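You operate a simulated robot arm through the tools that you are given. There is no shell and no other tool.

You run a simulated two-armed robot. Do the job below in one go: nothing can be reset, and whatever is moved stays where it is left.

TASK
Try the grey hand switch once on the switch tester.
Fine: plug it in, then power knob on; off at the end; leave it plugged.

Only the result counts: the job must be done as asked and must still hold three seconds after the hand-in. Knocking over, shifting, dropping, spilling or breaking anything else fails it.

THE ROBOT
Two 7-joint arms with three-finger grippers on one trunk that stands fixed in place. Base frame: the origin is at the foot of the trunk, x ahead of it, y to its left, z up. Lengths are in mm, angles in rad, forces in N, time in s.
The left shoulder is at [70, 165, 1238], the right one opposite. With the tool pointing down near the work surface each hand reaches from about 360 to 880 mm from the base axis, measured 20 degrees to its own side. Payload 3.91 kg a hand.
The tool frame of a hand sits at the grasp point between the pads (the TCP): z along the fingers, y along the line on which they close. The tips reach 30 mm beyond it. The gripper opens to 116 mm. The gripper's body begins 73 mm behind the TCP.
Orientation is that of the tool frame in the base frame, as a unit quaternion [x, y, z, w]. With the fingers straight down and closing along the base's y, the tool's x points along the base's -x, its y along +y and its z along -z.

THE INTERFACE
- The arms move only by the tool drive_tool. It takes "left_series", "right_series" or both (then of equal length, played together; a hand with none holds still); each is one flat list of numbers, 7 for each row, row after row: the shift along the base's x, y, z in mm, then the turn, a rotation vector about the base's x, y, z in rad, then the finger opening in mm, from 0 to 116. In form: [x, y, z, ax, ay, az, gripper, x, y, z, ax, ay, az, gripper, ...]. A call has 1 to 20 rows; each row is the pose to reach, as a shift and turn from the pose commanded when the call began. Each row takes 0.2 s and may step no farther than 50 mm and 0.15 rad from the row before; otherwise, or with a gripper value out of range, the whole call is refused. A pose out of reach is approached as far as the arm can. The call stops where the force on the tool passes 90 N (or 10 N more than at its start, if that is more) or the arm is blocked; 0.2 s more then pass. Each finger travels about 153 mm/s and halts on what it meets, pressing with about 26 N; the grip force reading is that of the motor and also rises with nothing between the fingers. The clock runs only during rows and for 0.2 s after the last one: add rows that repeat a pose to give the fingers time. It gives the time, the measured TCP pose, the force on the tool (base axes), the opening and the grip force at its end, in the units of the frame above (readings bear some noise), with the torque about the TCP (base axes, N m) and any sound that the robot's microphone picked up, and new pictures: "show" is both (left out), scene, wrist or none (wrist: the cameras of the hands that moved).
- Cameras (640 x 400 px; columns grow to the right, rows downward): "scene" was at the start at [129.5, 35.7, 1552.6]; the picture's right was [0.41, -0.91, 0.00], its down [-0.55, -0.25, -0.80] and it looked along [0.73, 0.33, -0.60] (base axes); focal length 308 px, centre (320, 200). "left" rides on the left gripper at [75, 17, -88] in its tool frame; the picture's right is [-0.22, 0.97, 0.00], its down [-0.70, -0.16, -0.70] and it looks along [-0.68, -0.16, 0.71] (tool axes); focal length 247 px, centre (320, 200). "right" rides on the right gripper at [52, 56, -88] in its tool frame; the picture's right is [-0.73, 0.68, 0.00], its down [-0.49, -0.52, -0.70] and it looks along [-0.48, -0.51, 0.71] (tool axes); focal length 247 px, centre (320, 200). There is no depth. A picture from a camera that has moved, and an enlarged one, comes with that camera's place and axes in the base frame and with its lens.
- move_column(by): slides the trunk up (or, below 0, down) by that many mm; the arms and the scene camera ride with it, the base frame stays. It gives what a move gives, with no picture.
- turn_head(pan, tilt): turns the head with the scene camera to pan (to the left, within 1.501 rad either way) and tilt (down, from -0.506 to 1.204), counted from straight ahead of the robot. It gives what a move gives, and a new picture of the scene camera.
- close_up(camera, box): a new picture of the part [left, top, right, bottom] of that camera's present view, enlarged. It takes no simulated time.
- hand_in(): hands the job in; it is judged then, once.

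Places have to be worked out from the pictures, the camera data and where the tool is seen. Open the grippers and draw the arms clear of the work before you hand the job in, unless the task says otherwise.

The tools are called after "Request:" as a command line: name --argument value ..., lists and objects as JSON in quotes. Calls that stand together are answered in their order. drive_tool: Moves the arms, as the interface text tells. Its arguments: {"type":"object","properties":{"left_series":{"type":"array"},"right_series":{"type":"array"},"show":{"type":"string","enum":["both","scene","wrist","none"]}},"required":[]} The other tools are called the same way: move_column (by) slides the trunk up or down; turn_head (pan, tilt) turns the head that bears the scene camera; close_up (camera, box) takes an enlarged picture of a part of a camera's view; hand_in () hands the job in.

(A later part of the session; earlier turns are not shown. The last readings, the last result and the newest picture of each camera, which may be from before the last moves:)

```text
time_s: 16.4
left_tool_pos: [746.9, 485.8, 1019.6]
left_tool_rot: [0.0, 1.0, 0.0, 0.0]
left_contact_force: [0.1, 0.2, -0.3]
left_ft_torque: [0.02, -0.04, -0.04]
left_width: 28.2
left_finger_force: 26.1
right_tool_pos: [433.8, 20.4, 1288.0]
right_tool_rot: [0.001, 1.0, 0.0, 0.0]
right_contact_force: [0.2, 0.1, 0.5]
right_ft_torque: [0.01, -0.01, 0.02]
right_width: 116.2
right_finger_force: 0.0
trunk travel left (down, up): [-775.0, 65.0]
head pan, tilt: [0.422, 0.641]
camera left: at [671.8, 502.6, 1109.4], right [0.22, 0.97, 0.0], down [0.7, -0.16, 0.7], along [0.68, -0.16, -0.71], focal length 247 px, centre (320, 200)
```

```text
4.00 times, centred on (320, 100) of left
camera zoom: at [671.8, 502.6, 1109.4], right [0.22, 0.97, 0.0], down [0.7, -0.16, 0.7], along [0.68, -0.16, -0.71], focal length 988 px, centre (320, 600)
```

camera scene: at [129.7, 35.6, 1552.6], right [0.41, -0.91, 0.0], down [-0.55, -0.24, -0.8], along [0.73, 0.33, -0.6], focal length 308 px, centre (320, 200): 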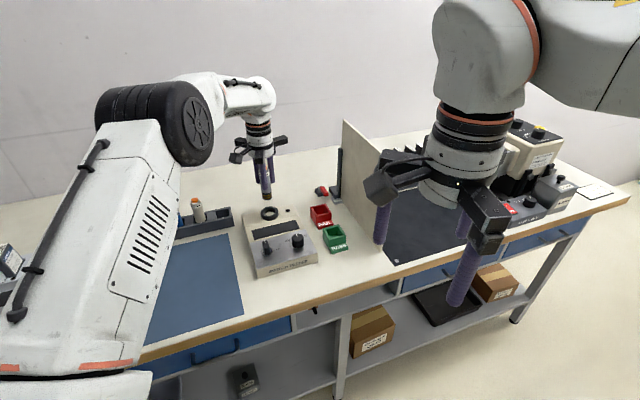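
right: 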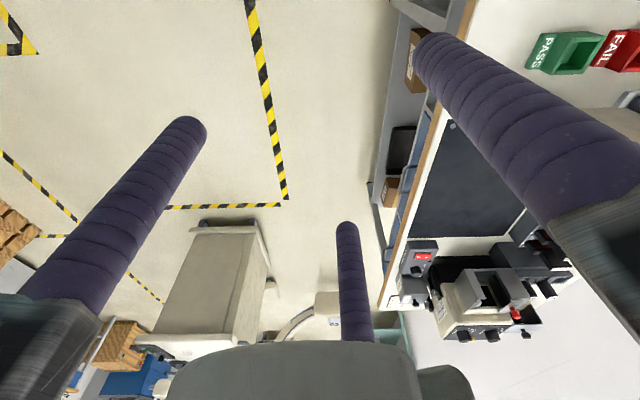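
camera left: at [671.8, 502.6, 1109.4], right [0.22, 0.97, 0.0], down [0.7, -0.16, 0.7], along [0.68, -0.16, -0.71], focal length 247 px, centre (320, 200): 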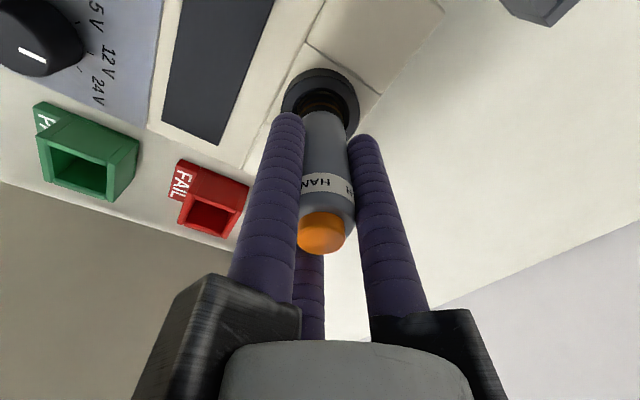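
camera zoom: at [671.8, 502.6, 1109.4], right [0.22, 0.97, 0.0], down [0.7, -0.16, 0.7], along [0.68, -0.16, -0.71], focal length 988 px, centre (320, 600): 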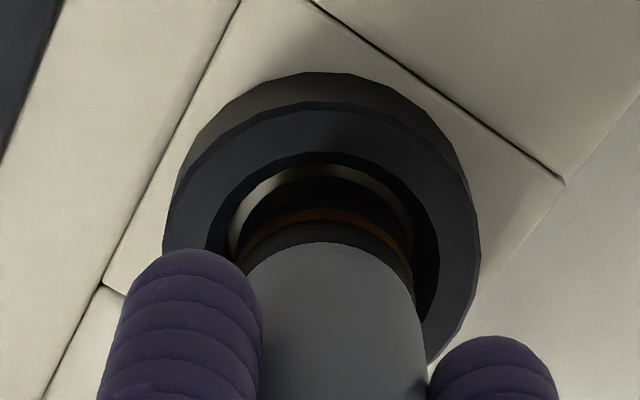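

The plug's foot is inside the collar with no contact force, sitting perhaps 0.8 mm too far toward +y. I'll correct that and keep lowering.

Request:
drive_tool --left_series '[0.2, -0.9, 0, 0, 0, 0, 20, 0.2, -0.9, -2, 0, 0, 0, 20, 0.2, -0.9, -4, 0, 0, 0, 20, 0.2, -0.9, -6, 0, 0, 0, 20, 0.2, -0.9, -8, 0, 0, 0, 20, 0.2, -0.9, -8, 0, 0, 0, 20]' --show "wrist"

Request:
close_up --camera "scene" --box '[250, 185, 290, 225]'

Request:
close_up --camera "left" --box '[270, 50, 370, 150]'

```text
time_s: 17.8
left_tool_pos: [748.1, 483.7, 1012.5]
left_tool_rot: [0.001, 1.0, 0.0, 0.0]
left_contact_force: [-0.7, -0.3, -0.6]
left_ft_torque: [-0.02, 0.02, 0.0]
left_width: 28.3
left_finger_force: 26.0
right_tool_pos: [434.1, 19.6, 1288.5]
right_tool_rot: [0.0, 1.0, -0.001, 0.0]
right_contact_force: [0.2, -0.3, -0.3]
right_ft_torque: [0.0, -0.02, -0.01]
right_width: 115.9
right_finger_force: 0.0
trunk travel left (down, up): [-775.0, 65.0]
head pan, tilt: [0.422, 0.641]
camera left: at [671.8, 501.0, 1101.8], right [0.22, 0.97, 0.0], down [0.7, -0.16, 0.7], along [0.68, -0.16, -0.71], focal length 247 px, centre (320, 200)
```

left: 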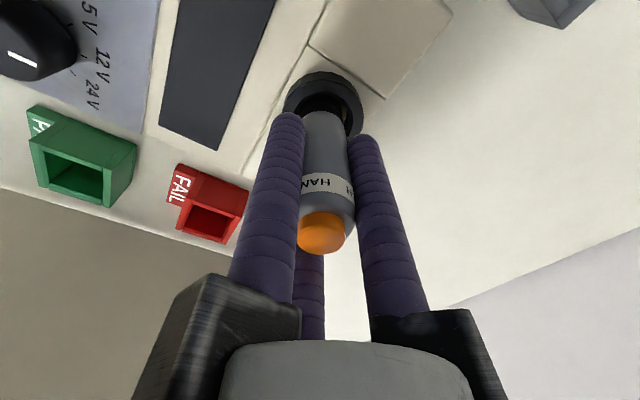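

```text
10.00 times, centred on (270, 205) of scene
camera zoom: at [129.7, 35.8, 1552.6], right [0.41, -0.91, 0.0], down [-0.55, -0.25, -0.8], along [0.73, 0.33, -0.6], focal length 3082 px, centre (820, 150)
```

zoom: 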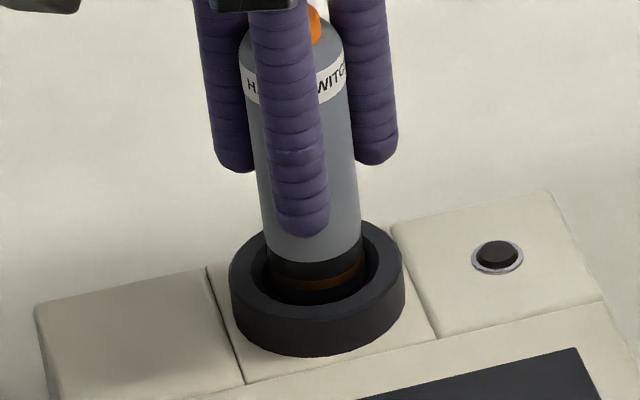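

```text
4.00 times, centred on (320, 100) of left
camera zoom: at [671.8, 501.0, 1101.8], right [0.22, 0.97, 0.0], down [0.7, -0.16, 0.7], along [0.68, -0.16, -0.71], focal length 988 px, centre (320, 600)
```

zoom: 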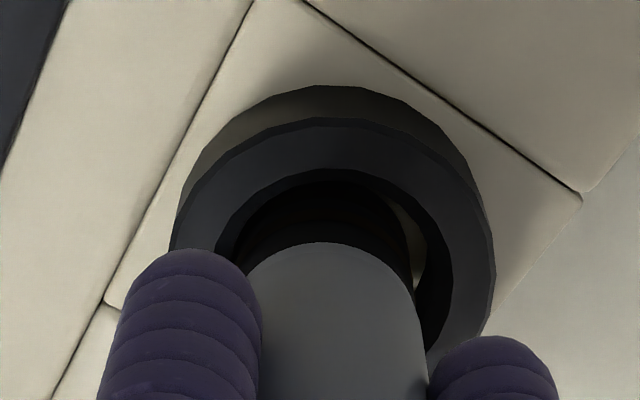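

The plug is well inside with still no contact. I'll ease it 0.4 mm toward +y and lower in small steps to feel for the floor.

Request:
drive_tool --left_series '[0, 0.4, -1, 0, 0, 0, 20, 0, 0.4, -2, 0, 0, 0, 20, 0, 0.4, -3, 0, 0, 0, 20, 0, 0.4, -4, 0, 0, 0, 20, 0, 0.4, -4, 0, 0, 0, 20]' --show "wrist"

Request:
close_up --camera "scene" --box '[250, 185, 290, 225]'

```text
time_s: 19.0
left_tool_pos: [747.6, 484.4, 1006.4]
left_tool_rot: [0.0, 1.0, 0.0, 0.0]
left_contact_force: [-0.5, 0.0, -0.8]
left_ft_torque: [0.01, 0.02, -0.02]
left_width: 28.4
left_finger_force: 25.8
right_tool_pos: [433.7, 19.9, 1288.0]
right_tool_rot: [0.001, 1.0, 0.0, 0.0]
right_contact_force: [0.4, 0.0, 0.3]
right_ft_torque: [-0.02, 0.0, 0.0]
right_width: 116.3
right_finger_force: 0.0
trunk travel left (down, up): [-775.0, 65.0]
head pan, tilt: [0.422, 0.641]
camera left: at [671.9, 501.7, 1097.3], right [0.22, 0.97, 0.0], down [0.7, -0.16, 0.7], along [0.68, -0.16, -0.71], focal length 247 px, centre (320, 200)
```

left: 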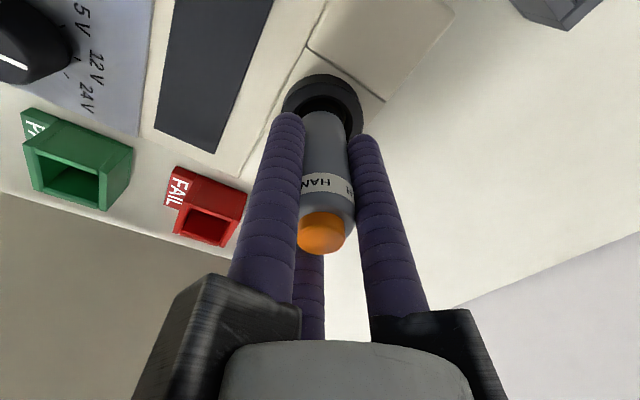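

```text
10.00 times, centred on (270, 205) of scene
camera zoom: at [129.7, 35.8, 1552.6], right [0.41, -0.91, 0.0], down [-0.55, -0.25, -0.8], along [0.73, 0.33, -0.6], focal length 3082 px, centre (820, 150)
```

zoom: 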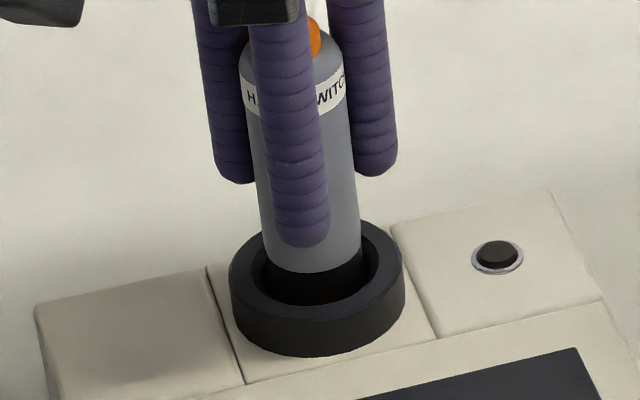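

There's still no contact. I'll continue down in 1 mm steps.

Request:
drive_tool --left_series '[0, 0, -1, 0, 0, 0, 20, 0, 0, -2, 0, 0, 0, 20, 0, 0, -3, 0, 0, 0, 20, 0, 0, -4, 0, 0, 0, 20, 0, 0, -4, 0, 0, 0, 20]' --show "wrist"

Request:
close_up --camera "scene" --box '[250, 185, 290, 225]'

```text
time_s: 20.2
left_tool_pos: [746.7, 484.5, 1003.5]
left_tool_rot: [0.0, 1.0, 0.0, 0.0]
left_contact_force: [-0.4, 0.8, -1.4]
left_ft_torque: [0.02, 0.03, -0.02]
left_width: 28.4
left_finger_force: 25.9
right_tool_pos: [433.0, 19.6, 1288.1]
right_tool_rot: [0.0, 1.0, 0.0, 0.0]
right_contact_force: [0.8, -0.4, -0.2]
right_ft_torque: [-0.02, 0.0, 0.01]
right_width: 116.0
right_finger_force: 0.2
trunk travel left (down, up): [-775.0, 65.0]
head pan, tilt: [0.422, 0.641]
camera left: at [671.8, 501.5, 1093.2], right [0.22, 0.97, 0.0], down [0.7, -0.16, 0.7], along [0.68, -0.16, -0.71], focal length 247 px, centre (320, 200)
```

left: 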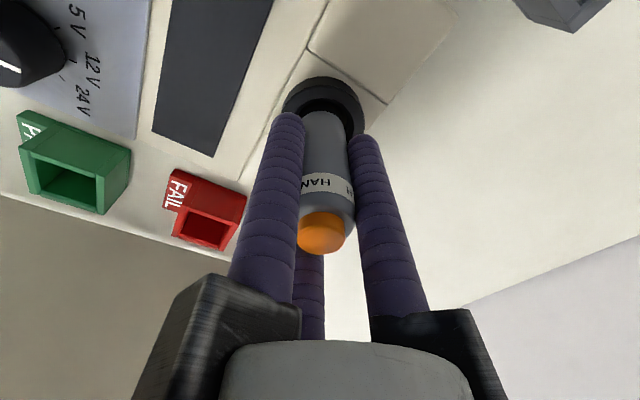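

```text
10.00 times, centred on (270, 205) of scene
camera zoom: at [129.7, 35.8, 1552.6], right [0.41, -0.91, 0.0], down [-0.55, -0.25, -0.8], along [0.73, 0.33, -0.6], focal length 3082 px, centre (820, 150)
```

zoom: 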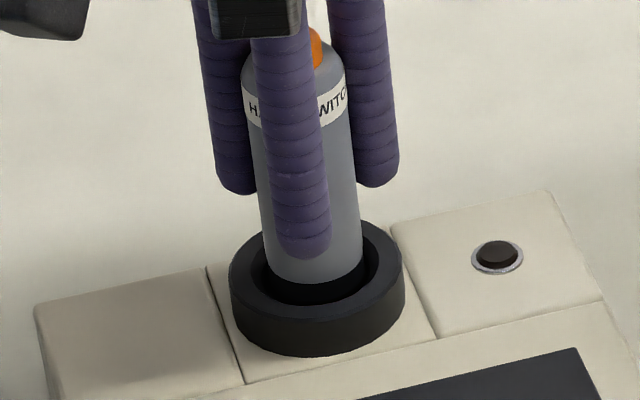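

There's no contact at TCP≈1004. I'll go a little further.

Request:
drive_tool --left_series '[0, 0, -1, 0, 0, 0, 20, 0, 0, -2, 0, 0, 0, 20, 0, 0, -3, 0, 0, 0, 20, 0, 0, -4, 0, 0, 0, 20, 0, 0, -4, 0, 0, 0, 20]' --show "wrist"

Request:
close_up --camera "scene" --box '[250, 185, 290, 225]'

```text
time_s: 21.4
left_tool_pos: [747.0, 484.7, 1000.4]
left_tool_rot: [0.0, 1.0, 0.001, -0.001]
left_contact_force: [-0.2, 0.4, -1.0]
left_ft_torque: [-0.04, -0.01, 0.01]
left_width: 28.3
left_finger_force: 25.6
right_tool_pos: [432.8, 18.7, 1287.9]
right_tool_rot: [0.0, 1.0, -0.001, 0.0]
right_contact_force: [-0.4, 0.0, -0.5]
right_ft_torque: [0.0, 0.0, 0.02]
right_width: 115.7
right_finger_force: 0.0
trunk travel left (down, up): [-775.0, 65.0]
head pan, tilt: [0.422, 0.641]
camera left: at [672.6, 501.8, 1090.1], right [0.22, 0.97, 0.0], down [0.7, -0.16, 0.7], along [0.68, -0.16, -0.71], focal length 247 px, centre (320, 200)
```

left: 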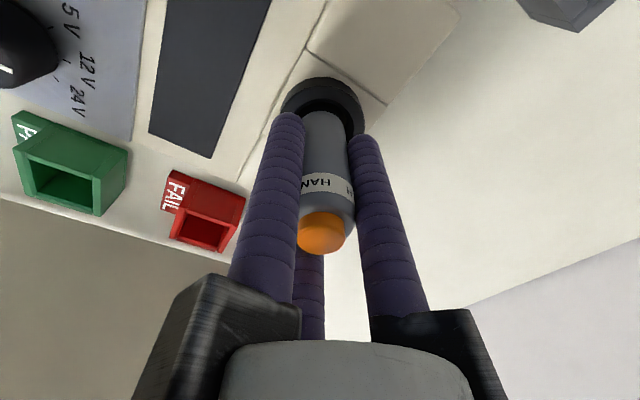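

```text
10.00 times, centred on (270, 205) of scene
camera zoom: at [129.7, 35.7, 1552.6], right [0.41, -0.91, 0.0], down [-0.55, -0.25, -0.8], along [0.73, 0.33, -0.6], focal length 3082 px, centre (820, 150)
```

zoom: 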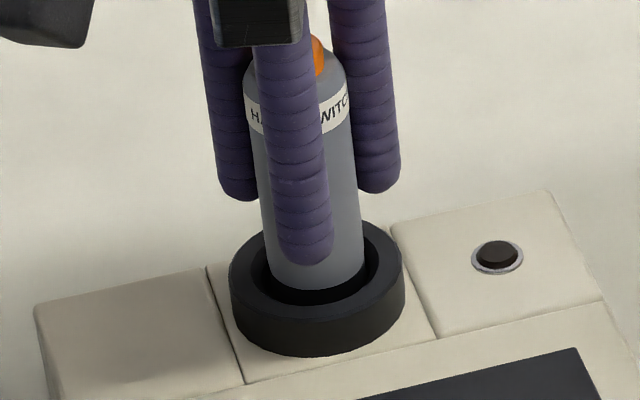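

Still free. I'll keep lowering gently.

Request:
drive_tool --left_series '[0, 0, -1, 0, 0, 0, 20, 0, 0, -2, 0, 0, 0, 20, 0, 0, -3, 0, 0, 0, 20, 0, 0, -4, 0, 0, 0, 20, 0, 0, -4, 0, 0, 0, 20]' --show "wrist"

Request:
close_up --camera "scene" --box '[250, 185, 290, 225]'

```text
time_s: 22.6
left_tool_pos: [747.1, 484.9, 995.7]
left_tool_rot: [0.0, 1.0, 0.001, 0.0]
left_contact_force: [-0.4, -0.5, -0.5]
left_ft_torque: [0.0, 0.02, 0.03]
left_width: 28.5
left_finger_force: 25.9
right_tool_pos: [433.4, 20.2, 1287.0]
right_tool_rot: [0.001, 1.0, 0.0, 0.0]
right_contact_force: [-0.4, 0.2, -0.3]
right_ft_torque: [-0.01, 0.02, 0.0]
right_width: 116.0
right_finger_force: 0.0
trunk travel left (down, up): [-775.0, 65.0]
head pan, tilt: [0.422, 0.641]
camera left: at [672.3, 502.0, 1086.2], right [0.22, 0.97, 0.0], down [0.7, -0.16, 0.7], along [0.68, -0.16, -0.71], focal length 247 px, centre (320, 200)
```

left: 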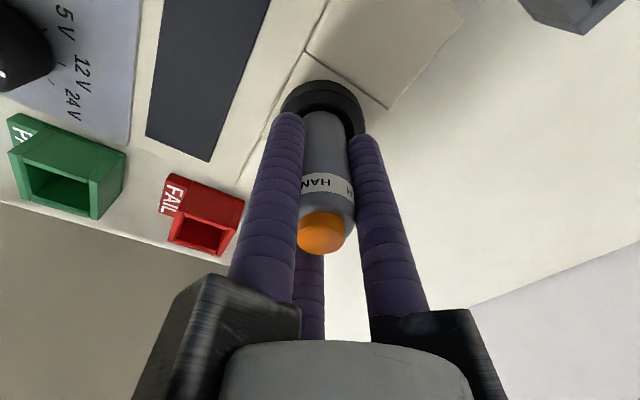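

```text
10.00 times, centred on (270, 205) of scene
camera zoom: at [129.7, 35.7, 1552.6], right [0.41, -0.91, 0.0], down [-0.55, -0.25, -0.8], along [0.73, 0.33, -0.6], focal length 3082 px, centre (820, 150)
```

zoom: 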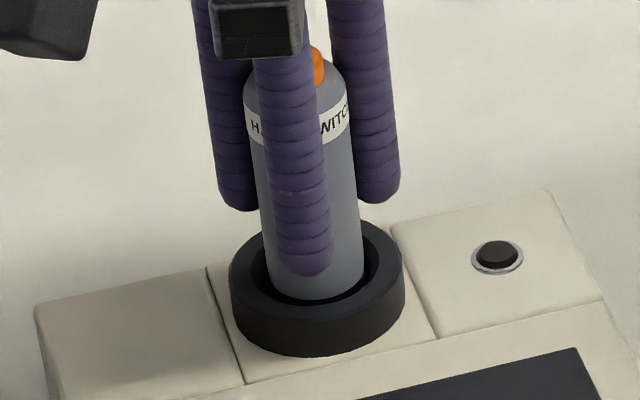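

The black plug section is now level with the rim and there's still no resistance. I'll keep going in 1 mm steps until it seats; the fingertips still have about 19 mm above the rim.

Request:
drive_tool --left_series '[0, 0, -1, 0, 0, 0, 20, 0, 0, -2, 0, 0, 0, 20, 0, 0, -3, 0, 0, 0, 20, 0, 0, -4, 0, 0, 0, 20, 0, 0, -4, 0, 0, 0, 20]' --show "wrist"

Request:
close_up --camera "scene" --box '[250, 185, 290, 225]'

Request:
close_up --camera "left" --box '[270, 50, 370, 150]'

```text
time_s: 23.8
left_tool_pos: [746.3, 485.3, 993.9]
left_tool_rot: [0.0, 1.0, 0.0, 0.002]
left_contact_force: [3.7, 3.5, 14.2]
left_ft_torque: [0.23, -0.12, 0.01]
left_width: 28.0
left_finger_force: 26.9
right_tool_pos: [432.3, 19.1, 1289.1]
right_tool_rot: [-0.001, 1.0, 0.001, 0.0]
right_contact_force: [-1.2, -1.0, 0.5]
right_ft_torque: [0.02, 0.0, 0.01]
right_width: 116.1
right_finger_force: 0.0
trunk travel left (down, up): [-775.0, 65.0]
head pan, tilt: [0.422, 0.641]
camera left: at [671.6, 501.6, 1083.8], right [0.22, 0.97, 0.0], down [0.69, -0.16, 0.7], along [0.69, -0.16, -0.71], focal length 247 px, centre (320, 200)
```

left: 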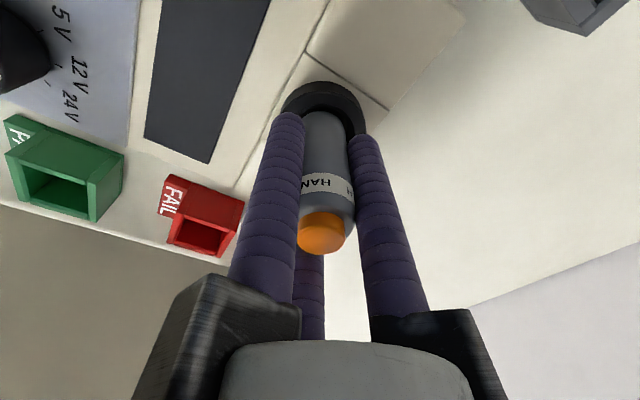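

```text
10.00 times, centred on (270, 205) of scene
camera zoom: at [127.9, 34.8, 1553.0], right [0.41, -0.91, 0.0], down [-0.55, -0.24, -0.8], along [0.73, 0.33, -0.6], focal length 3082 px, centre (820, 150)
```

zoom: 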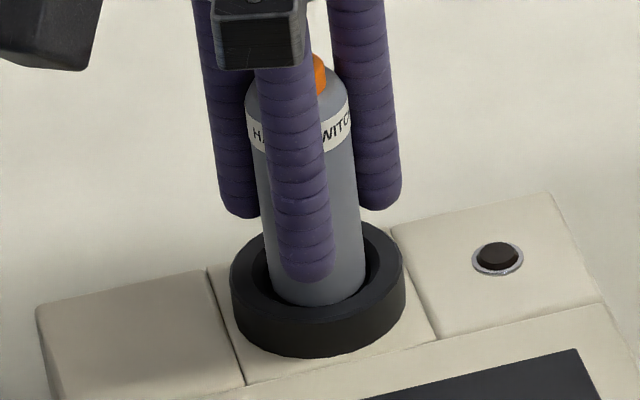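

```text
4.00 times, centred on (320, 100) of left
camera zoom: at [671.6, 501.6, 1083.8], right [0.22, 0.97, 0.0], down [0.69, -0.16, 0.7], along [0.69, -0.16, -0.71], focal length 988 px, centre (320, 600)
```

zoom: 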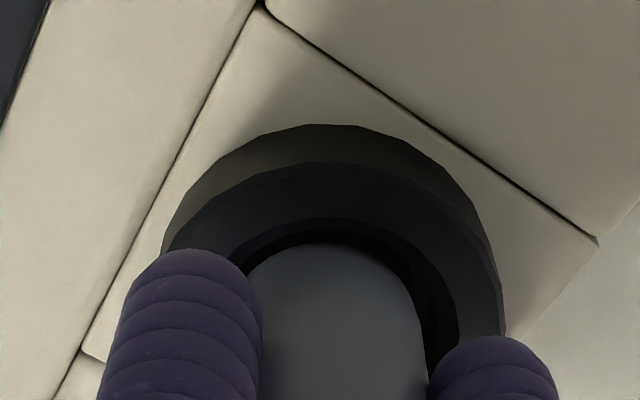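

Contact: 14 N upward at TCP≈993. I'll press a further 2 mm to learn whether this is the floor or a click-in resistance.

Request:
drive_tool --left_series '[0, 0, -1, 0, 0, 0, 20, 0, 0, -2, 0, 0, 0, 20, 0, 0, -2, 0, 0, 0, 20]' --show "wrist"

Request:
close_up --camera "scene" --box '[250, 185, 290, 225]'

```text
time_s: 24.6
left_tool_pos: [745.0, 483.1, 992.1]
left_tool_rot: [0.0, 1.0, 0.001, 0.002]
left_contact_force: [7.5, 7.1, 24.9]
left_ft_torque: [0.52, -0.34, 0.02]
left_width: 28.8
left_finger_force: 26.3
right_tool_pos: [431.2, 18.9, 1288.6]
right_tool_rot: [0.001, 1.0, 0.001, 0.001]
right_contact_force: [-0.2, -1.1, 0.4]
right_ft_torque: [0.03, 0.03, -0.01]
right_width: 115.8
right_finger_force: 0.1
trunk travel left (down, up): [-775.0, 65.0]
head pan, tilt: [0.422, 0.641]
camera left: at [670.8, 500.8, 1082.4], right [0.22, 0.97, 0.0], down [0.69, -0.16, 0.7], along [0.69, -0.16, -0.71], focal length 247 px, centre (320, 200)
```

left: 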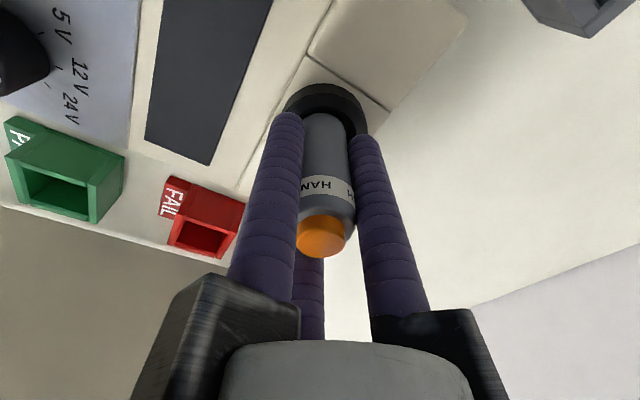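

```text
10.00 times, centred on (270, 205) of scene
camera zoom: at [127.1, 34.5, 1553.0], right [0.41, -0.91, 0.0], down [-0.54, -0.24, -0.8], along [0.73, 0.33, -0.6], focal length 3082 px, centre (820, 150)
```

zoom: 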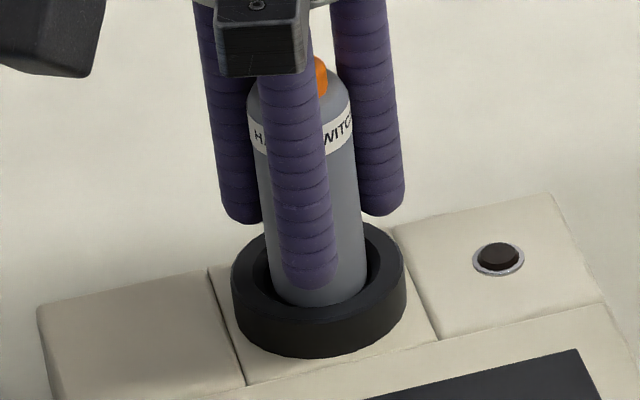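

The force grew to 25 N and the fingers started to slip down the body without the plug moving, so it is seated on the socket floor. I'll relax the pressing by 3 mm and check that the force falls away before releasing.

Request:
drive_tool --left_series '[0, 0, 1.5, 0, 0, 0, 20, 0, 0, 2.5, 0, 0, 0, 20, 0, 0, 2.5, 0, 0, 0, 20]' --show "none"

```text
time_s: 25.4
left_tool_pos: [744.5, 483.6, 991.8]
left_tool_rot: [-0.001, 1.0, 0.0, 0.0]
left_contact_force: [5.7, 4.9, 15.1]
left_ft_torque: [0.28, -0.33, 0.0]
left_width: 28.6
left_finger_force: 25.9
right_tool_pos: [432.8, 18.3, 1289.0]
right_tool_rot: [0.001, 1.0, 0.0, -0.001]
right_contact_force: [0.4, -0.6, 0.0]
right_ft_torque: [-0.01, 0.03, -0.01]
right_width: 116.2
right_finger_force: 0.2
trunk travel left (down, up): [-775.0, 65.0]
head pan, tilt: [0.422, 0.641]
```

There's still 15 N, so I'll ease up another 2 mm.

Request:
drive_tool --left_series '[0, 0, 1, 0, 0, 0, 20, 0, 0, 2, 0, 0, 0, 20, 0, 0, 2, 0, 0, 0, 20]' --show "none"

```text
time_s: 26.2
left_tool_pos: [745.7, 483.9, 992.9]
left_tool_rot: [0.001, 1.0, 0.001, -0.001]
left_contact_force: [0.6, 0.6, 1.0]
left_ft_torque: [-0.02, -0.06, 0.0]
left_width: 28.4
left_finger_force: 25.8
right_tool_pos: [433.1, 18.9, 1287.6]
right_tool_rot: [0.001, 1.0, 0.0, 0.0]
right_contact_force: [0.2, -0.6, 0.1]
right_ft_torque: [0.0, 0.03, 0.05]
right_width: 116.1
right_finger_force: 0.2
trunk travel left (down, up): [-775.0, 65.0]
head pan, tilt: [0.422, 0.641]
```

The force is near zero and the plug stands on the floor. I'll open the fingers in place.

Request:
drive_tool --left_series '[0, 0, 0, 0, 0, 0, 34, 0, 0, 0, 0, 0, 0, 45, 0, 0, 0, 0, 0, 0, 60, 0, 0, 0, 0, 0, 0, 70, 0, 0, 0, 0, 0, 0, 70]'

Request:
close_up --camera "scene" --box '[230, 160, 310, 240]'

```text
time_s: 27.4
left_tool_pos: [746.5, 485.1, 994.1]
left_tool_rot: [-0.001, 1.0, 0.0, 0.001]
left_contact_force: [-0.4, -0.1, -0.3]
left_ft_torque: [-0.01, 0.0, -0.02]
left_width: 70.0
left_finger_force: 0.0
right_tool_pos: [433.7, 19.0, 1287.9]
right_tool_rot: [0.001, 1.0, -0.001, 0.0]
right_contact_force: [0.6, -0.3, -0.1]
right_ft_torque: [-0.01, 0.02, 0.02]
right_width: 116.1
right_finger_force: 0.1
trunk travel left (down, up): [-775.0, 65.0]
head pan, tilt: [0.422, 0.641]
camera scene: at [129.6, 35.7, 1552.6], right [0.41, -0.91, 0.0], down [-0.55, -0.25, -0.8], along [0.73, 0.33, -0.6], focal length 308 px, centre (320, 200)
camera left: at [672.0, 501.7, 1083.9], right [0.22, 0.97, 0.0], down [0.7, -0.16, 0.7], along [0.68, -0.16, -0.71], focal length 247 px, centre (320, 200)
```

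scene: 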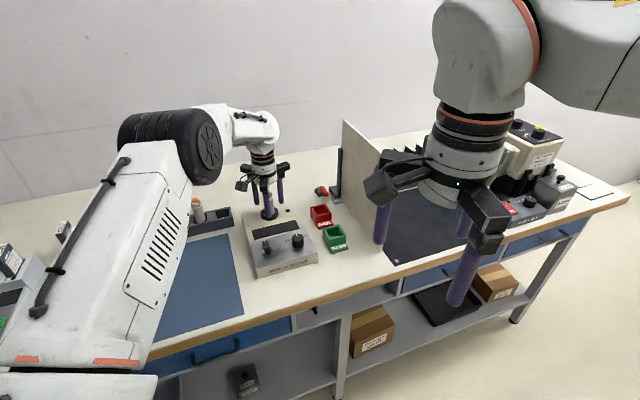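
left: 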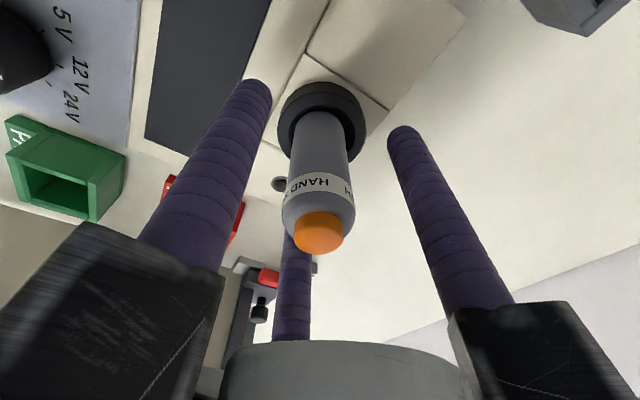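

```text
5.00 times, centred on (270, 200) of scene
camera zoom: at [129.6, 35.7, 1552.6], right [0.41, -0.91, 0.0], down [-0.55, -0.25, -0.8], along [0.73, 0.33, -0.6], focal length 1541 px, centre (570, 200)
```

zoom: 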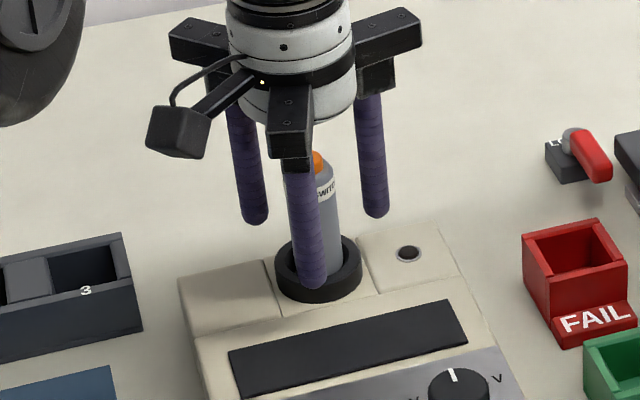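

Released; the switch stands upright in the collar. I'll raise the hand straight up clear of it and look at both the switch and the power knob.

Request:
drive_tool --left_series '[0, 0, 20, 0, 0, 0, 70, 0, 0, 50, 0, 0, 0, 70, 0, 0, 80, 0, 0, 0, 70, 0, 0, 110, 0, 0, 0, 70, 0, 0, 110, 0, 0, 0, 70]'

Request:
close_up --camera "scene" --box '[240, 170, 320, 280]'

Request:
close_up --camera "left" --box '[250, 20, 400, 170]'

```text
time_s: 28.6
left_tool_pos: [748.8, 484.9, 1102.8]
left_tool_rot: [0.0, 1.0, 0.001, 0.001]
left_contact_force: [0.5, 0.2, -0.1]
left_ft_torque: [0.0, -0.01, 0.01]
left_width: 70.0
left_finger_force: 0.1
right_tool_pos: [433.3, 18.9, 1286.9]
right_tool_rot: [0.0, 1.0, 0.0, 0.001]
right_contact_force: [-0.1, -0.3, 0.5]
right_ft_torque: [0.03, 0.01, 0.01]
right_width: 116.0
right_finger_force: 0.1
trunk travel left (down, up): [-775.0, 65.0]
head pan, tilt: [0.422, 0.641]
camera scene: at [129.9, 35.9, 1552.6], right [0.41, -0.91, 0.0], down [-0.55, -0.25, -0.8], along [0.73, 0.33, -0.6], focal length 308 px, centre (320, 200)
camera left: at [673.2, 501.2, 1191.8], right [0.22, 0.97, 0.0], down [0.7, -0.16, 0.7], along [0.68, -0.16, -0.71], focal length 247 px, centre (320, 200)
```

scene: 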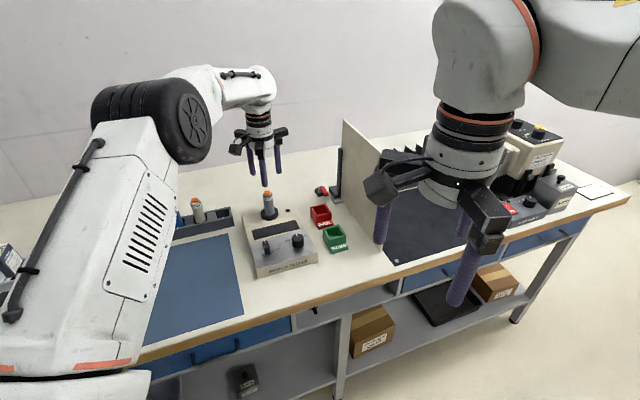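
left: 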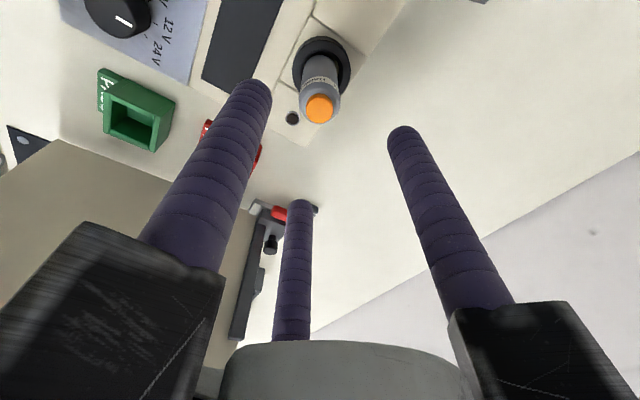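

```text
3.64 times, centred on (280, 225) of scene
camera zoom: at [129.9, 35.9, 1552.6], right [0.41, -0.91, 0.0], down [-0.55, -0.25, -0.8], along [0.73, 0.33, -0.6], focal length 1121 px, centre (466, 109)
```

zoom: 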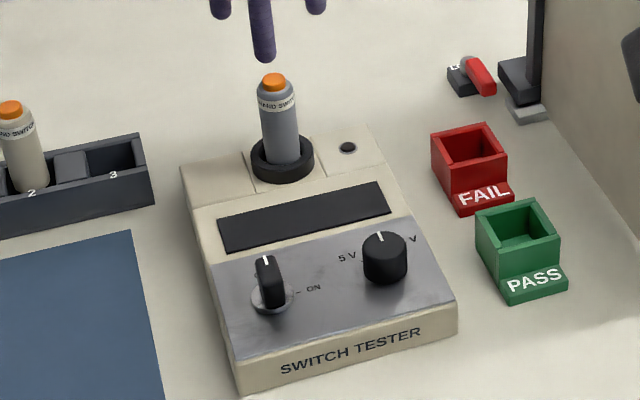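

```text
2.67 times, centred on (325, 95) of left
camera zoom: at [673.2, 501.2, 1191.8], right [0.22, 0.97, 0.0], down [0.7, -0.16, 0.7], along [0.68, -0.16, -0.71], focal length 659 px, centre (307, 480)
```

zoom: 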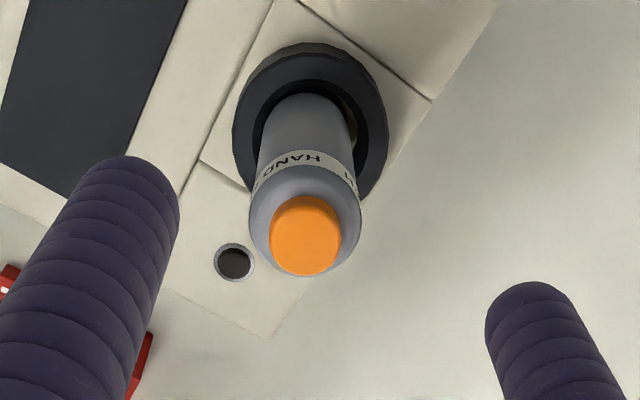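

The switch is in the socket, upright to within about 2°, and the tester's lamp is dark. I'll move the left hand over the power knob, turned +45° so that one jaw would sit on the left of the bar-shaped knob and two on its right.

Request:
drive_tool --left_series '[-24, -13, 0, 0, 0, 0.131, 60, -48, -26, 0, 0, 0, 0.262, 60, -72, -39, 0, 0, 0, 0.393, 60, -96, -52, 0, 0, 0, 0.524, 60, -120, -65, 0, 0, 0, 0.655, 60, -144, -78.5, 0, 0, 0, 0.785, 60, -144, -78.5, -30, 0, 0, 0.785, 60, -144, -78.5, -50, 0, 0, 0.785, 60, -144, -78.5, -50, 0, 0, 0.785, 60]'

Request:
close_up --camera "scene" --box '[235, 195, 325, 285]'

Request:
close_up --camera "left" --box '[240, 20, 400, 180]'

```text
time_s: 30.6
left_tool_pos: [602.4, 405.3, 1054.4]
left_tool_rot: [-0.382, 0.924, 0.0, 0.001]
left_contact_force: [-0.5, 0.2, -0.3]
left_ft_torque: [0.0, -0.02, 0.0]
left_width: 60.1
left_finger_force: 0.0
right_tool_pos: [433.3, 18.7, 1287.4]
right_tool_rot: [0.0, 1.0, 0.001, 0.0]
right_contact_force: [0.0, -0.1, 0.3]
right_ft_torque: [0.0, -0.03, -0.01]
right_width: 116.3
right_finger_force: 0.1
trunk travel left (down, up): [-775.0, 65.0]
head pan, tilt: [0.422, 0.641]
camera scene: at [128.3, 34.8, 1552.8], right [0.41, -0.91, 0.0], down [-0.55, -0.24, -0.8], along [0.73, 0.33, -0.6], focal length 308 px, centre (320, 200)
camera left: at [537.1, 364.8, 1144.8], right [-0.53, 0.85, 0.0], down [0.61, 0.38, 0.7], along [0.59, 0.37, -0.71], focal length 247 px, centre (320, 200)
```

scene: 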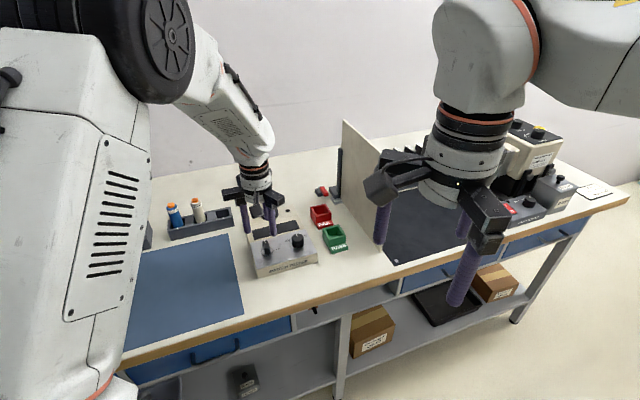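
left: 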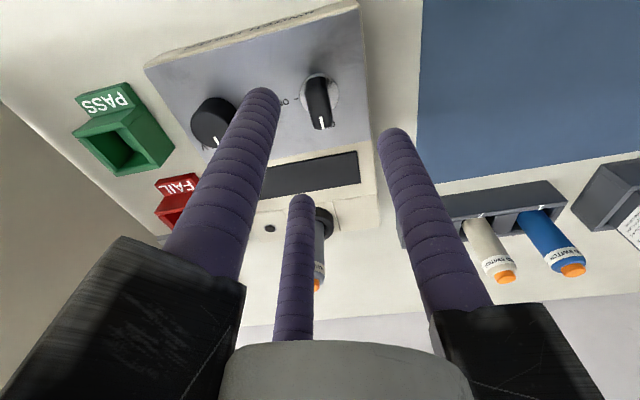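

```text
4.44 times, centred on (280, 240) of scene
camera zoom: at [128.3, 34.8, 1552.8], right [0.41, -0.91, 0.0], down [-0.55, -0.24, -0.8], along [0.73, 0.33, -0.6], focal length 1370 px, centre (498, 22)
```

zoom: 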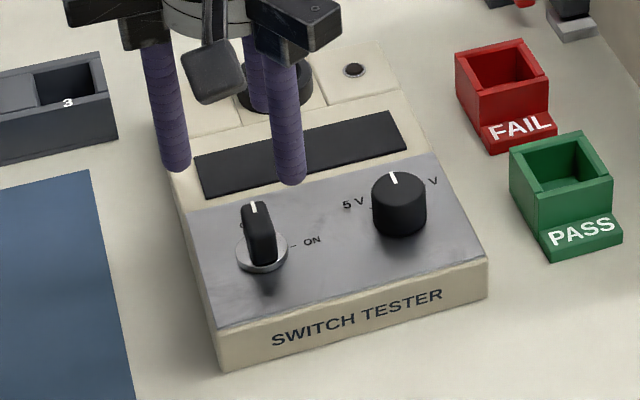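

```text
2.50 times, centred on (320, 100) of left
camera zoom: at [537.1, 364.8, 1144.8], right [-0.53, 0.85, 0.0], down [0.61, 0.38, 0.7], along [0.59, 0.37, -0.71], focal length 617 px, centre (320, 450)
```

zoom: 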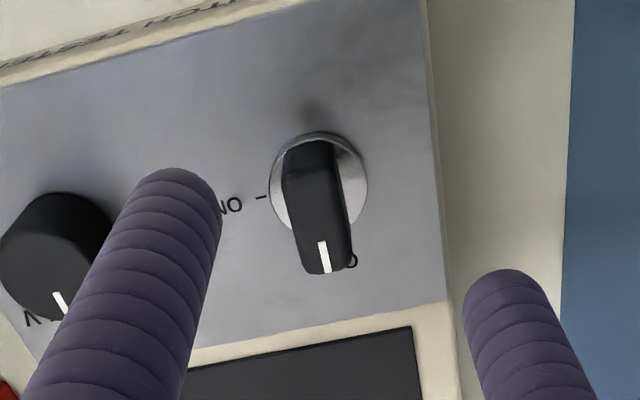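

The knob's axis lies right under the tool, near (602, 405). I'll zoom in to measure the bar's width, length and height.

Request:
close_up --camera "left" --box '[295, 60, 345, 140]'

Request:
close_up --camera "scene" --box '[255, 225, 295, 265]'

```text
5.00 times, centred on (320, 100) of left
camera zoom: at [537.1, 364.8, 1144.8], right [-0.53, 0.85, 0.0], down [0.61, 0.38, 0.7], along [0.59, 0.37, -0.71], focal length 1235 px, centre (320, 700)
```

zoom: 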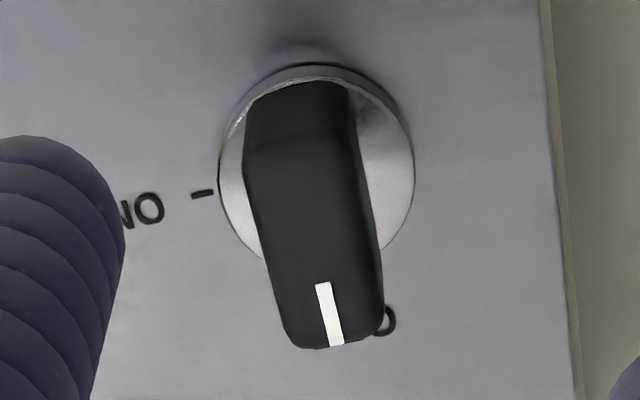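

```text
10.00 times, centred on (275, 245) of scene
camera zoom: at [128.3, 34.8, 1552.8], right [0.41, -0.91, 0.0], down [-0.55, -0.24, -0.8], along [0.73, 0.33, -0.6], focal length 3082 px, centre (770, -250)
```

zoom: 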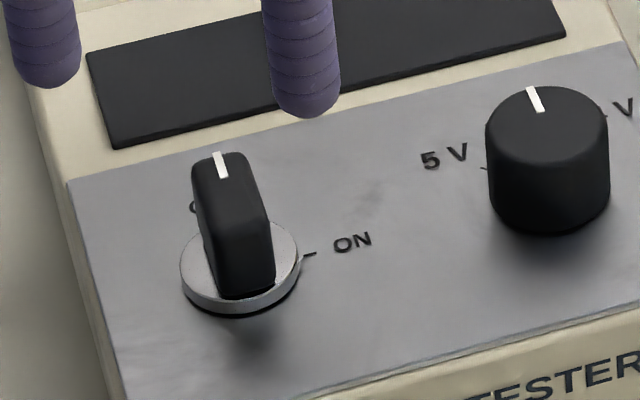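

The bar is about 15 mm wide, 28 mm long and 28 mm tall, with its top at z≈970 and the disc at z≈942. I'll shift to the three-jaw grip position, with the tool 4.7 mm to the bar's right, and lower with the fingers at 60 mm until the tips are at about z=950.

Request:
drive_tool --left_series '[3.7, -3.8, -15, 0, 0, 0, 60, 3.7, -3.8, -35, 0, 0, 0, 60, 3.7, -3.8, -55, 0, 0, 0, 60, 3.7, -3.8, -66, 0, 0, 0, 60, 3.7, -3.8, -75, 0, 0, 0, 60, 3.7, -3.8, -75, 0, 0, 0, 60]'

Request:
close_up --camera "scene" --box '[240, 205, 310, 275]'

Request:
close_up --camera "left" --box '[230, 60, 410, 240]'

```text
time_s: 32.0
left_tool_pos: [608.0, 403.0, 978.8]
left_tool_rot: [-0.381, 0.924, 0.0, 0.0]
left_contact_force: [0.5, -1.0, -0.2]
left_ft_torque: [0.02, -0.02, 0.0]
left_width: 60.2
left_finger_force: 0.1
right_tool_pos: [433.6, 19.8, 1288.9]
right_tool_rot: [0.001, 1.0, -0.001, 0.0]
right_contact_force: [-0.5, -0.4, 0.1]
right_ft_torque: [-0.01, 0.01, 0.02]
right_width: 115.9
right_finger_force: 0.1
trunk travel left (down, up): [-775.0, 65.0]
head pan, tilt: [0.422, 0.641]
camera scene: at [129.5, 35.7, 1552.6], right [0.41, -0.91, 0.0], down [-0.55, -0.25, -0.8], along [0.73, 0.33, -0.6], focal length 308 px, centre (320, 200)
camera left: at [541.6, 362.4, 1069.0], right [-0.53, 0.85, 0.0], down [0.61, 0.38, 0.7], along [0.59, 0.37, -0.71], focal length 247 px, centre (320, 200)
```

scene: 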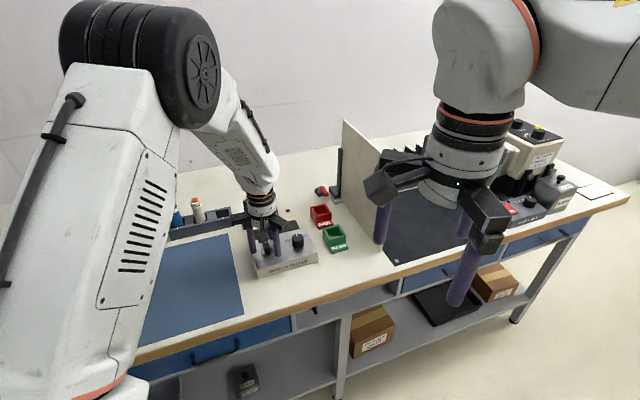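
left: 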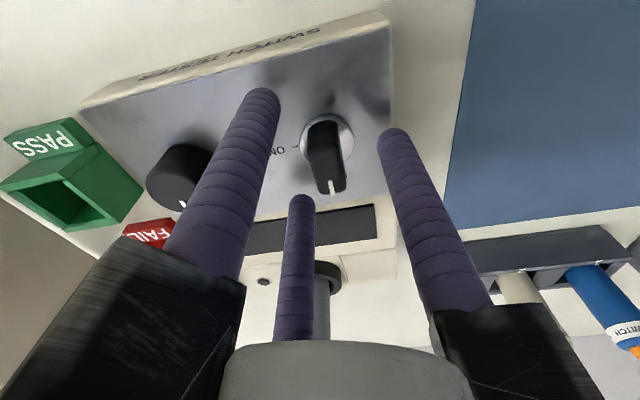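

```text
5.71 times, centred on (275, 240) of scene
camera zoom: at [129.5, 35.7, 1552.6], right [0.41, -0.91, 0.0], down [-0.55, -0.25, -0.8], along [0.73, 0.33, -0.6], focal length 1761 px, centre (577, -29)
```

zoom: 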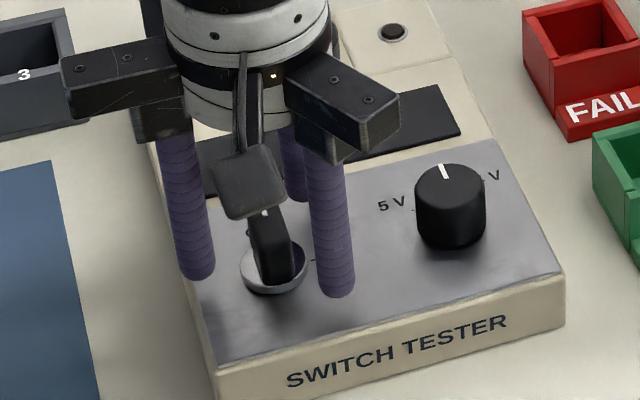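

```text
2.22 times, centred on (320, 150) of left
camera zoom: at [541.6, 362.4, 1069.0], right [-0.53, 0.85, 0.0], down [0.61, 0.38, 0.7], along [0.59, 0.37, -0.71], focal length 549 px, centre (320, 311)
```

zoom: 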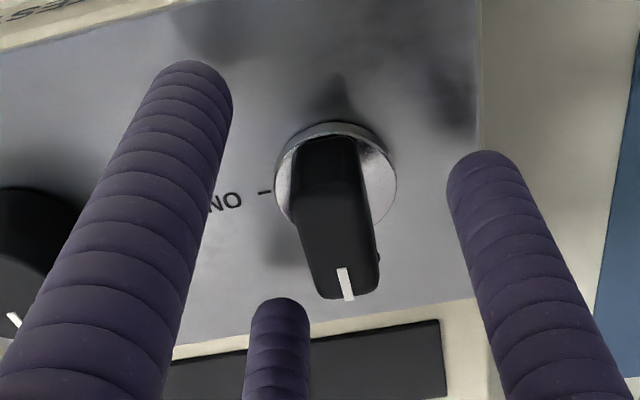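

The bar sits between the jaws as planned: one jaw to its left, two to its right. I'll close gently onto it and read the width and side forces.

Request:
drive_tool --left_series '[0, 0, 0, 0, 0, 0, 45, 0, 0, 0, 0, 0, 0, 34, 0, 0, 0, 0, 0, 0, 28, 0, 0, 0, 0, 0, 0, 28]' --show "wrist"

Request:
close_up --camera "left" --box '[230, 60, 410, 240]'

```text
time_s: 33.0
left_tool_pos: [607.3, 404.2, 979.5]
left_tool_rot: [-0.382, 0.924, 0.0, -0.001]
left_contact_force: [1.5, -0.5, -0.9]
left_ft_torque: [0.0, -0.03, -0.02]
left_width: 28.7
left_finger_force: 0.5
right_tool_pos: [433.9, 20.0, 1287.1]
right_tool_rot: [0.001, 1.0, 0.0, 0.0]
right_contact_force: [0.8, -0.7, -0.7]
right_ft_torque: [0.01, -0.02, -0.01]
right_width: 116.0
right_finger_force: 0.1
trunk travel left (down, up): [-775.0, 65.0]
head pan, tilt: [0.422, 0.641]
camera left: at [542.0, 362.3, 1069.2], right [-0.53, 0.85, 0.0], down [0.61, 0.38, 0.7], along [0.59, 0.37, -0.71], focal length 247 px, centre (320, 200)
```

left: 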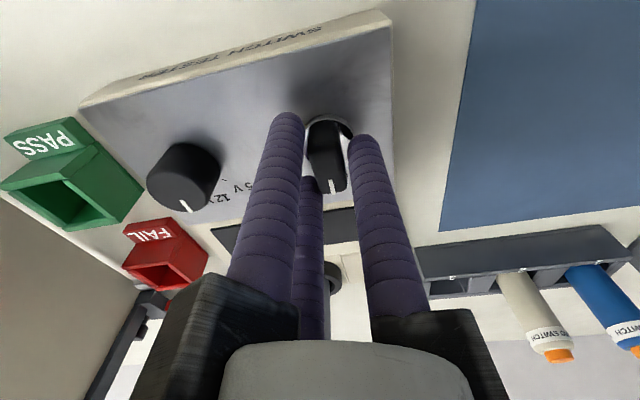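

```text
2.22 times, centred on (320, 150) of left
camera zoom: at [542.0, 362.3, 1069.2], right [-0.53, 0.85, 0.0], down [0.61, 0.38, 0.7], along [0.59, 0.37, -0.71], focal length 549 px, centre (320, 311)
```

zoom: 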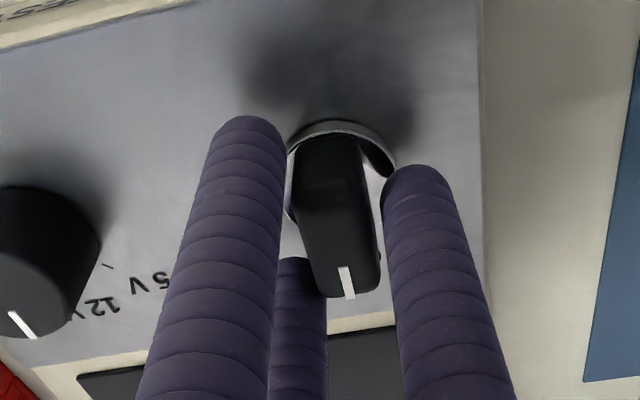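

The jaws are nearly touching on both sides. I'll close the rest of the way and read the forces.

Request:
drive_tool --left_series '[0, 0, 0, 0, 0, 0, 24, 0, 0, 0, 0, 0, 0, 18, 0, 0, 0, 0, 0, 0, 14, 0, 0, 0, 0, 0, 0, 14]' --show "wrist"

Request:
close_up --camera "left" --box '[230, 60, 410, 240]'

```text
time_s: 34.0
left_tool_pos: [609.1, 402.8, 979.5]
left_tool_rot: [-0.382, 0.924, 0.0, 0.001]
left_contact_force: [8.1, -1.8, 1.3]
left_ft_torque: [-0.22, -0.33, -0.05]
left_width: 25.8
left_finger_force: 44.8
right_tool_pos: [434.3, 19.4, 1287.8]
right_tool_rot: [0.002, 1.0, 0.0, -0.001]
right_contact_force: [0.7, 0.9, 0.2]
right_ft_torque: [-0.01, 0.0, -0.03]
right_width: 115.7
right_finger_force: 0.0
trunk travel left (down, up): [-775.0, 65.0]
head pan, tilt: [0.422, 0.641]
camera left: at [542.8, 361.9, 1069.2], right [-0.53, 0.85, 0.0], down [0.61, 0.38, 0.7], along [0.59, 0.37, -0.71], focal length 247 px, centre (320, 200)
```

left: 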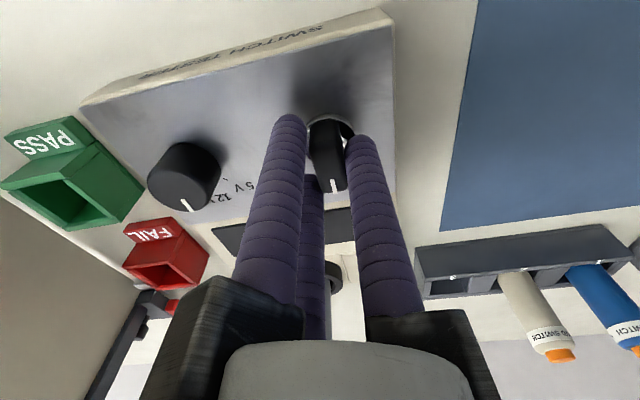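

```text
2.22 times, centred on (320, 150) of left
camera zoom: at [542.8, 361.9, 1069.2], right [-0.53, 0.85, 0.0], down [0.61, 0.38, 0.7], along [0.59, 0.37, -0.71], focal length 549 px, centre (320, 311)
```

zoom: 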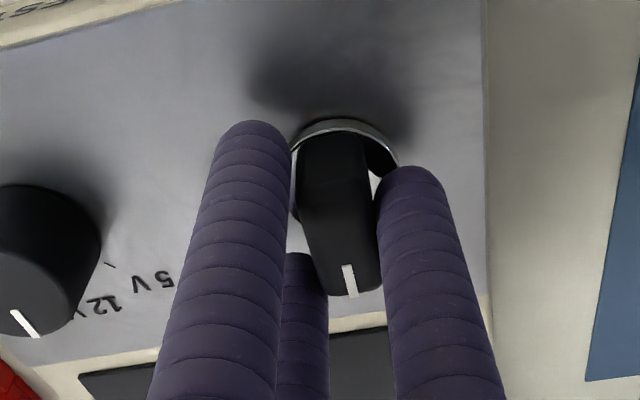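

The bar is gripped between three jaws at a width of 25.8 mm, with only a small side load. I'll turn it clockwise about its own axis, doing the first third and then checking that the knob follows.

Request:
drive_tool --left_series '[0.2, -0.5, 0, 0, 0, -0.143, 14, -0.4, -0.9, 0, 0, 0, -0.286, 14, -1.1, -1.3, 0, 0, 0, -0.428, 14, -1.8, -1.6, 0, 0, 0, -0.571, 14, -1.8, -1.6, 0, 0, 0, -0.571, 14]' --show "wrist"

Request:
close_up --camera "left" --box '[230, 60, 410, 240]'

Request:
close_up --camera "scene" --box '[240, 205, 310, 275]'

```text
time_s: 35.2
left_tool_pos: [605.5, 402.7, 978.9]
left_tool_rot: [-0.106, 0.994, 0.0, 0.001]
left_contact_force: [9.1, 5.7, 7.6]
left_ft_torque: [-0.18, 0.18, -0.06]
left_width: 25.7
left_finger_force: 45.0
right_tool_pos: [434.5, 20.4, 1288.1]
right_tool_rot: [0.0, 1.0, 0.0, -0.001]
right_contact_force: [-0.5, -0.5, -0.8]
right_ft_torque: [-0.01, -0.01, -0.02]
right_width: 115.8
right_finger_force: 0.0
trunk travel left (down, up): [-775.0, 65.0]
head pan, tilt: [0.422, 0.641]
camera left: at [528.5, 402.2, 1069.2], right [0.01, 1.0, 0.0], down [0.71, -0.01, 0.7], along [0.7, -0.01, -0.71], focal length 247 px, centre (320, 200)
```

left: 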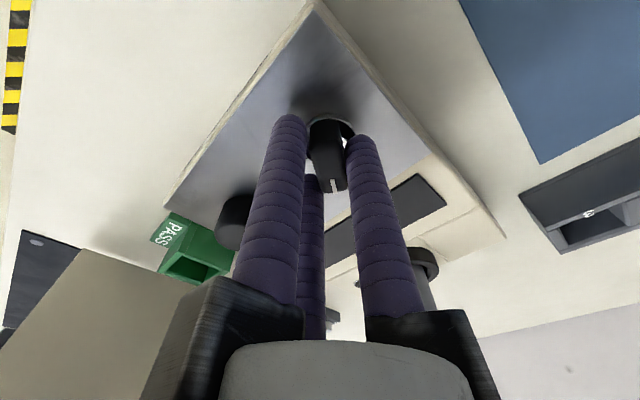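

```text
2.22 times, centred on (320, 150) of left
camera zoom: at [528.5, 402.2, 1069.2], right [0.01, 1.0, 0.0], down [0.71, -0.01, 0.7], along [0.7, -0.01, -0.71], focal length 549 px, centre (320, 311)
```

zoom: 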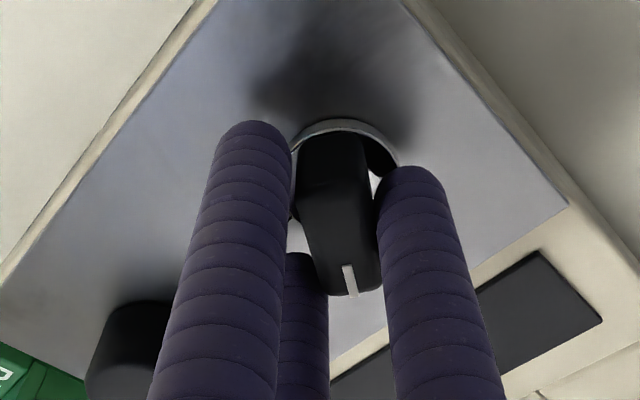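

```text
5.71 times, centred on (275, 240) of scene
camera zoom: at [130.3, 36.0, 1552.6], right [0.41, -0.91, 0.0], down [-0.55, -0.25, -0.8], along [0.73, 0.33, -0.6], focal length 1761 px, centre (577, -29)
```

zoom: 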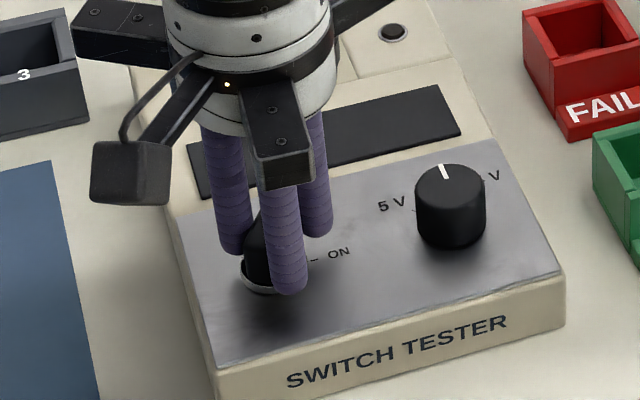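

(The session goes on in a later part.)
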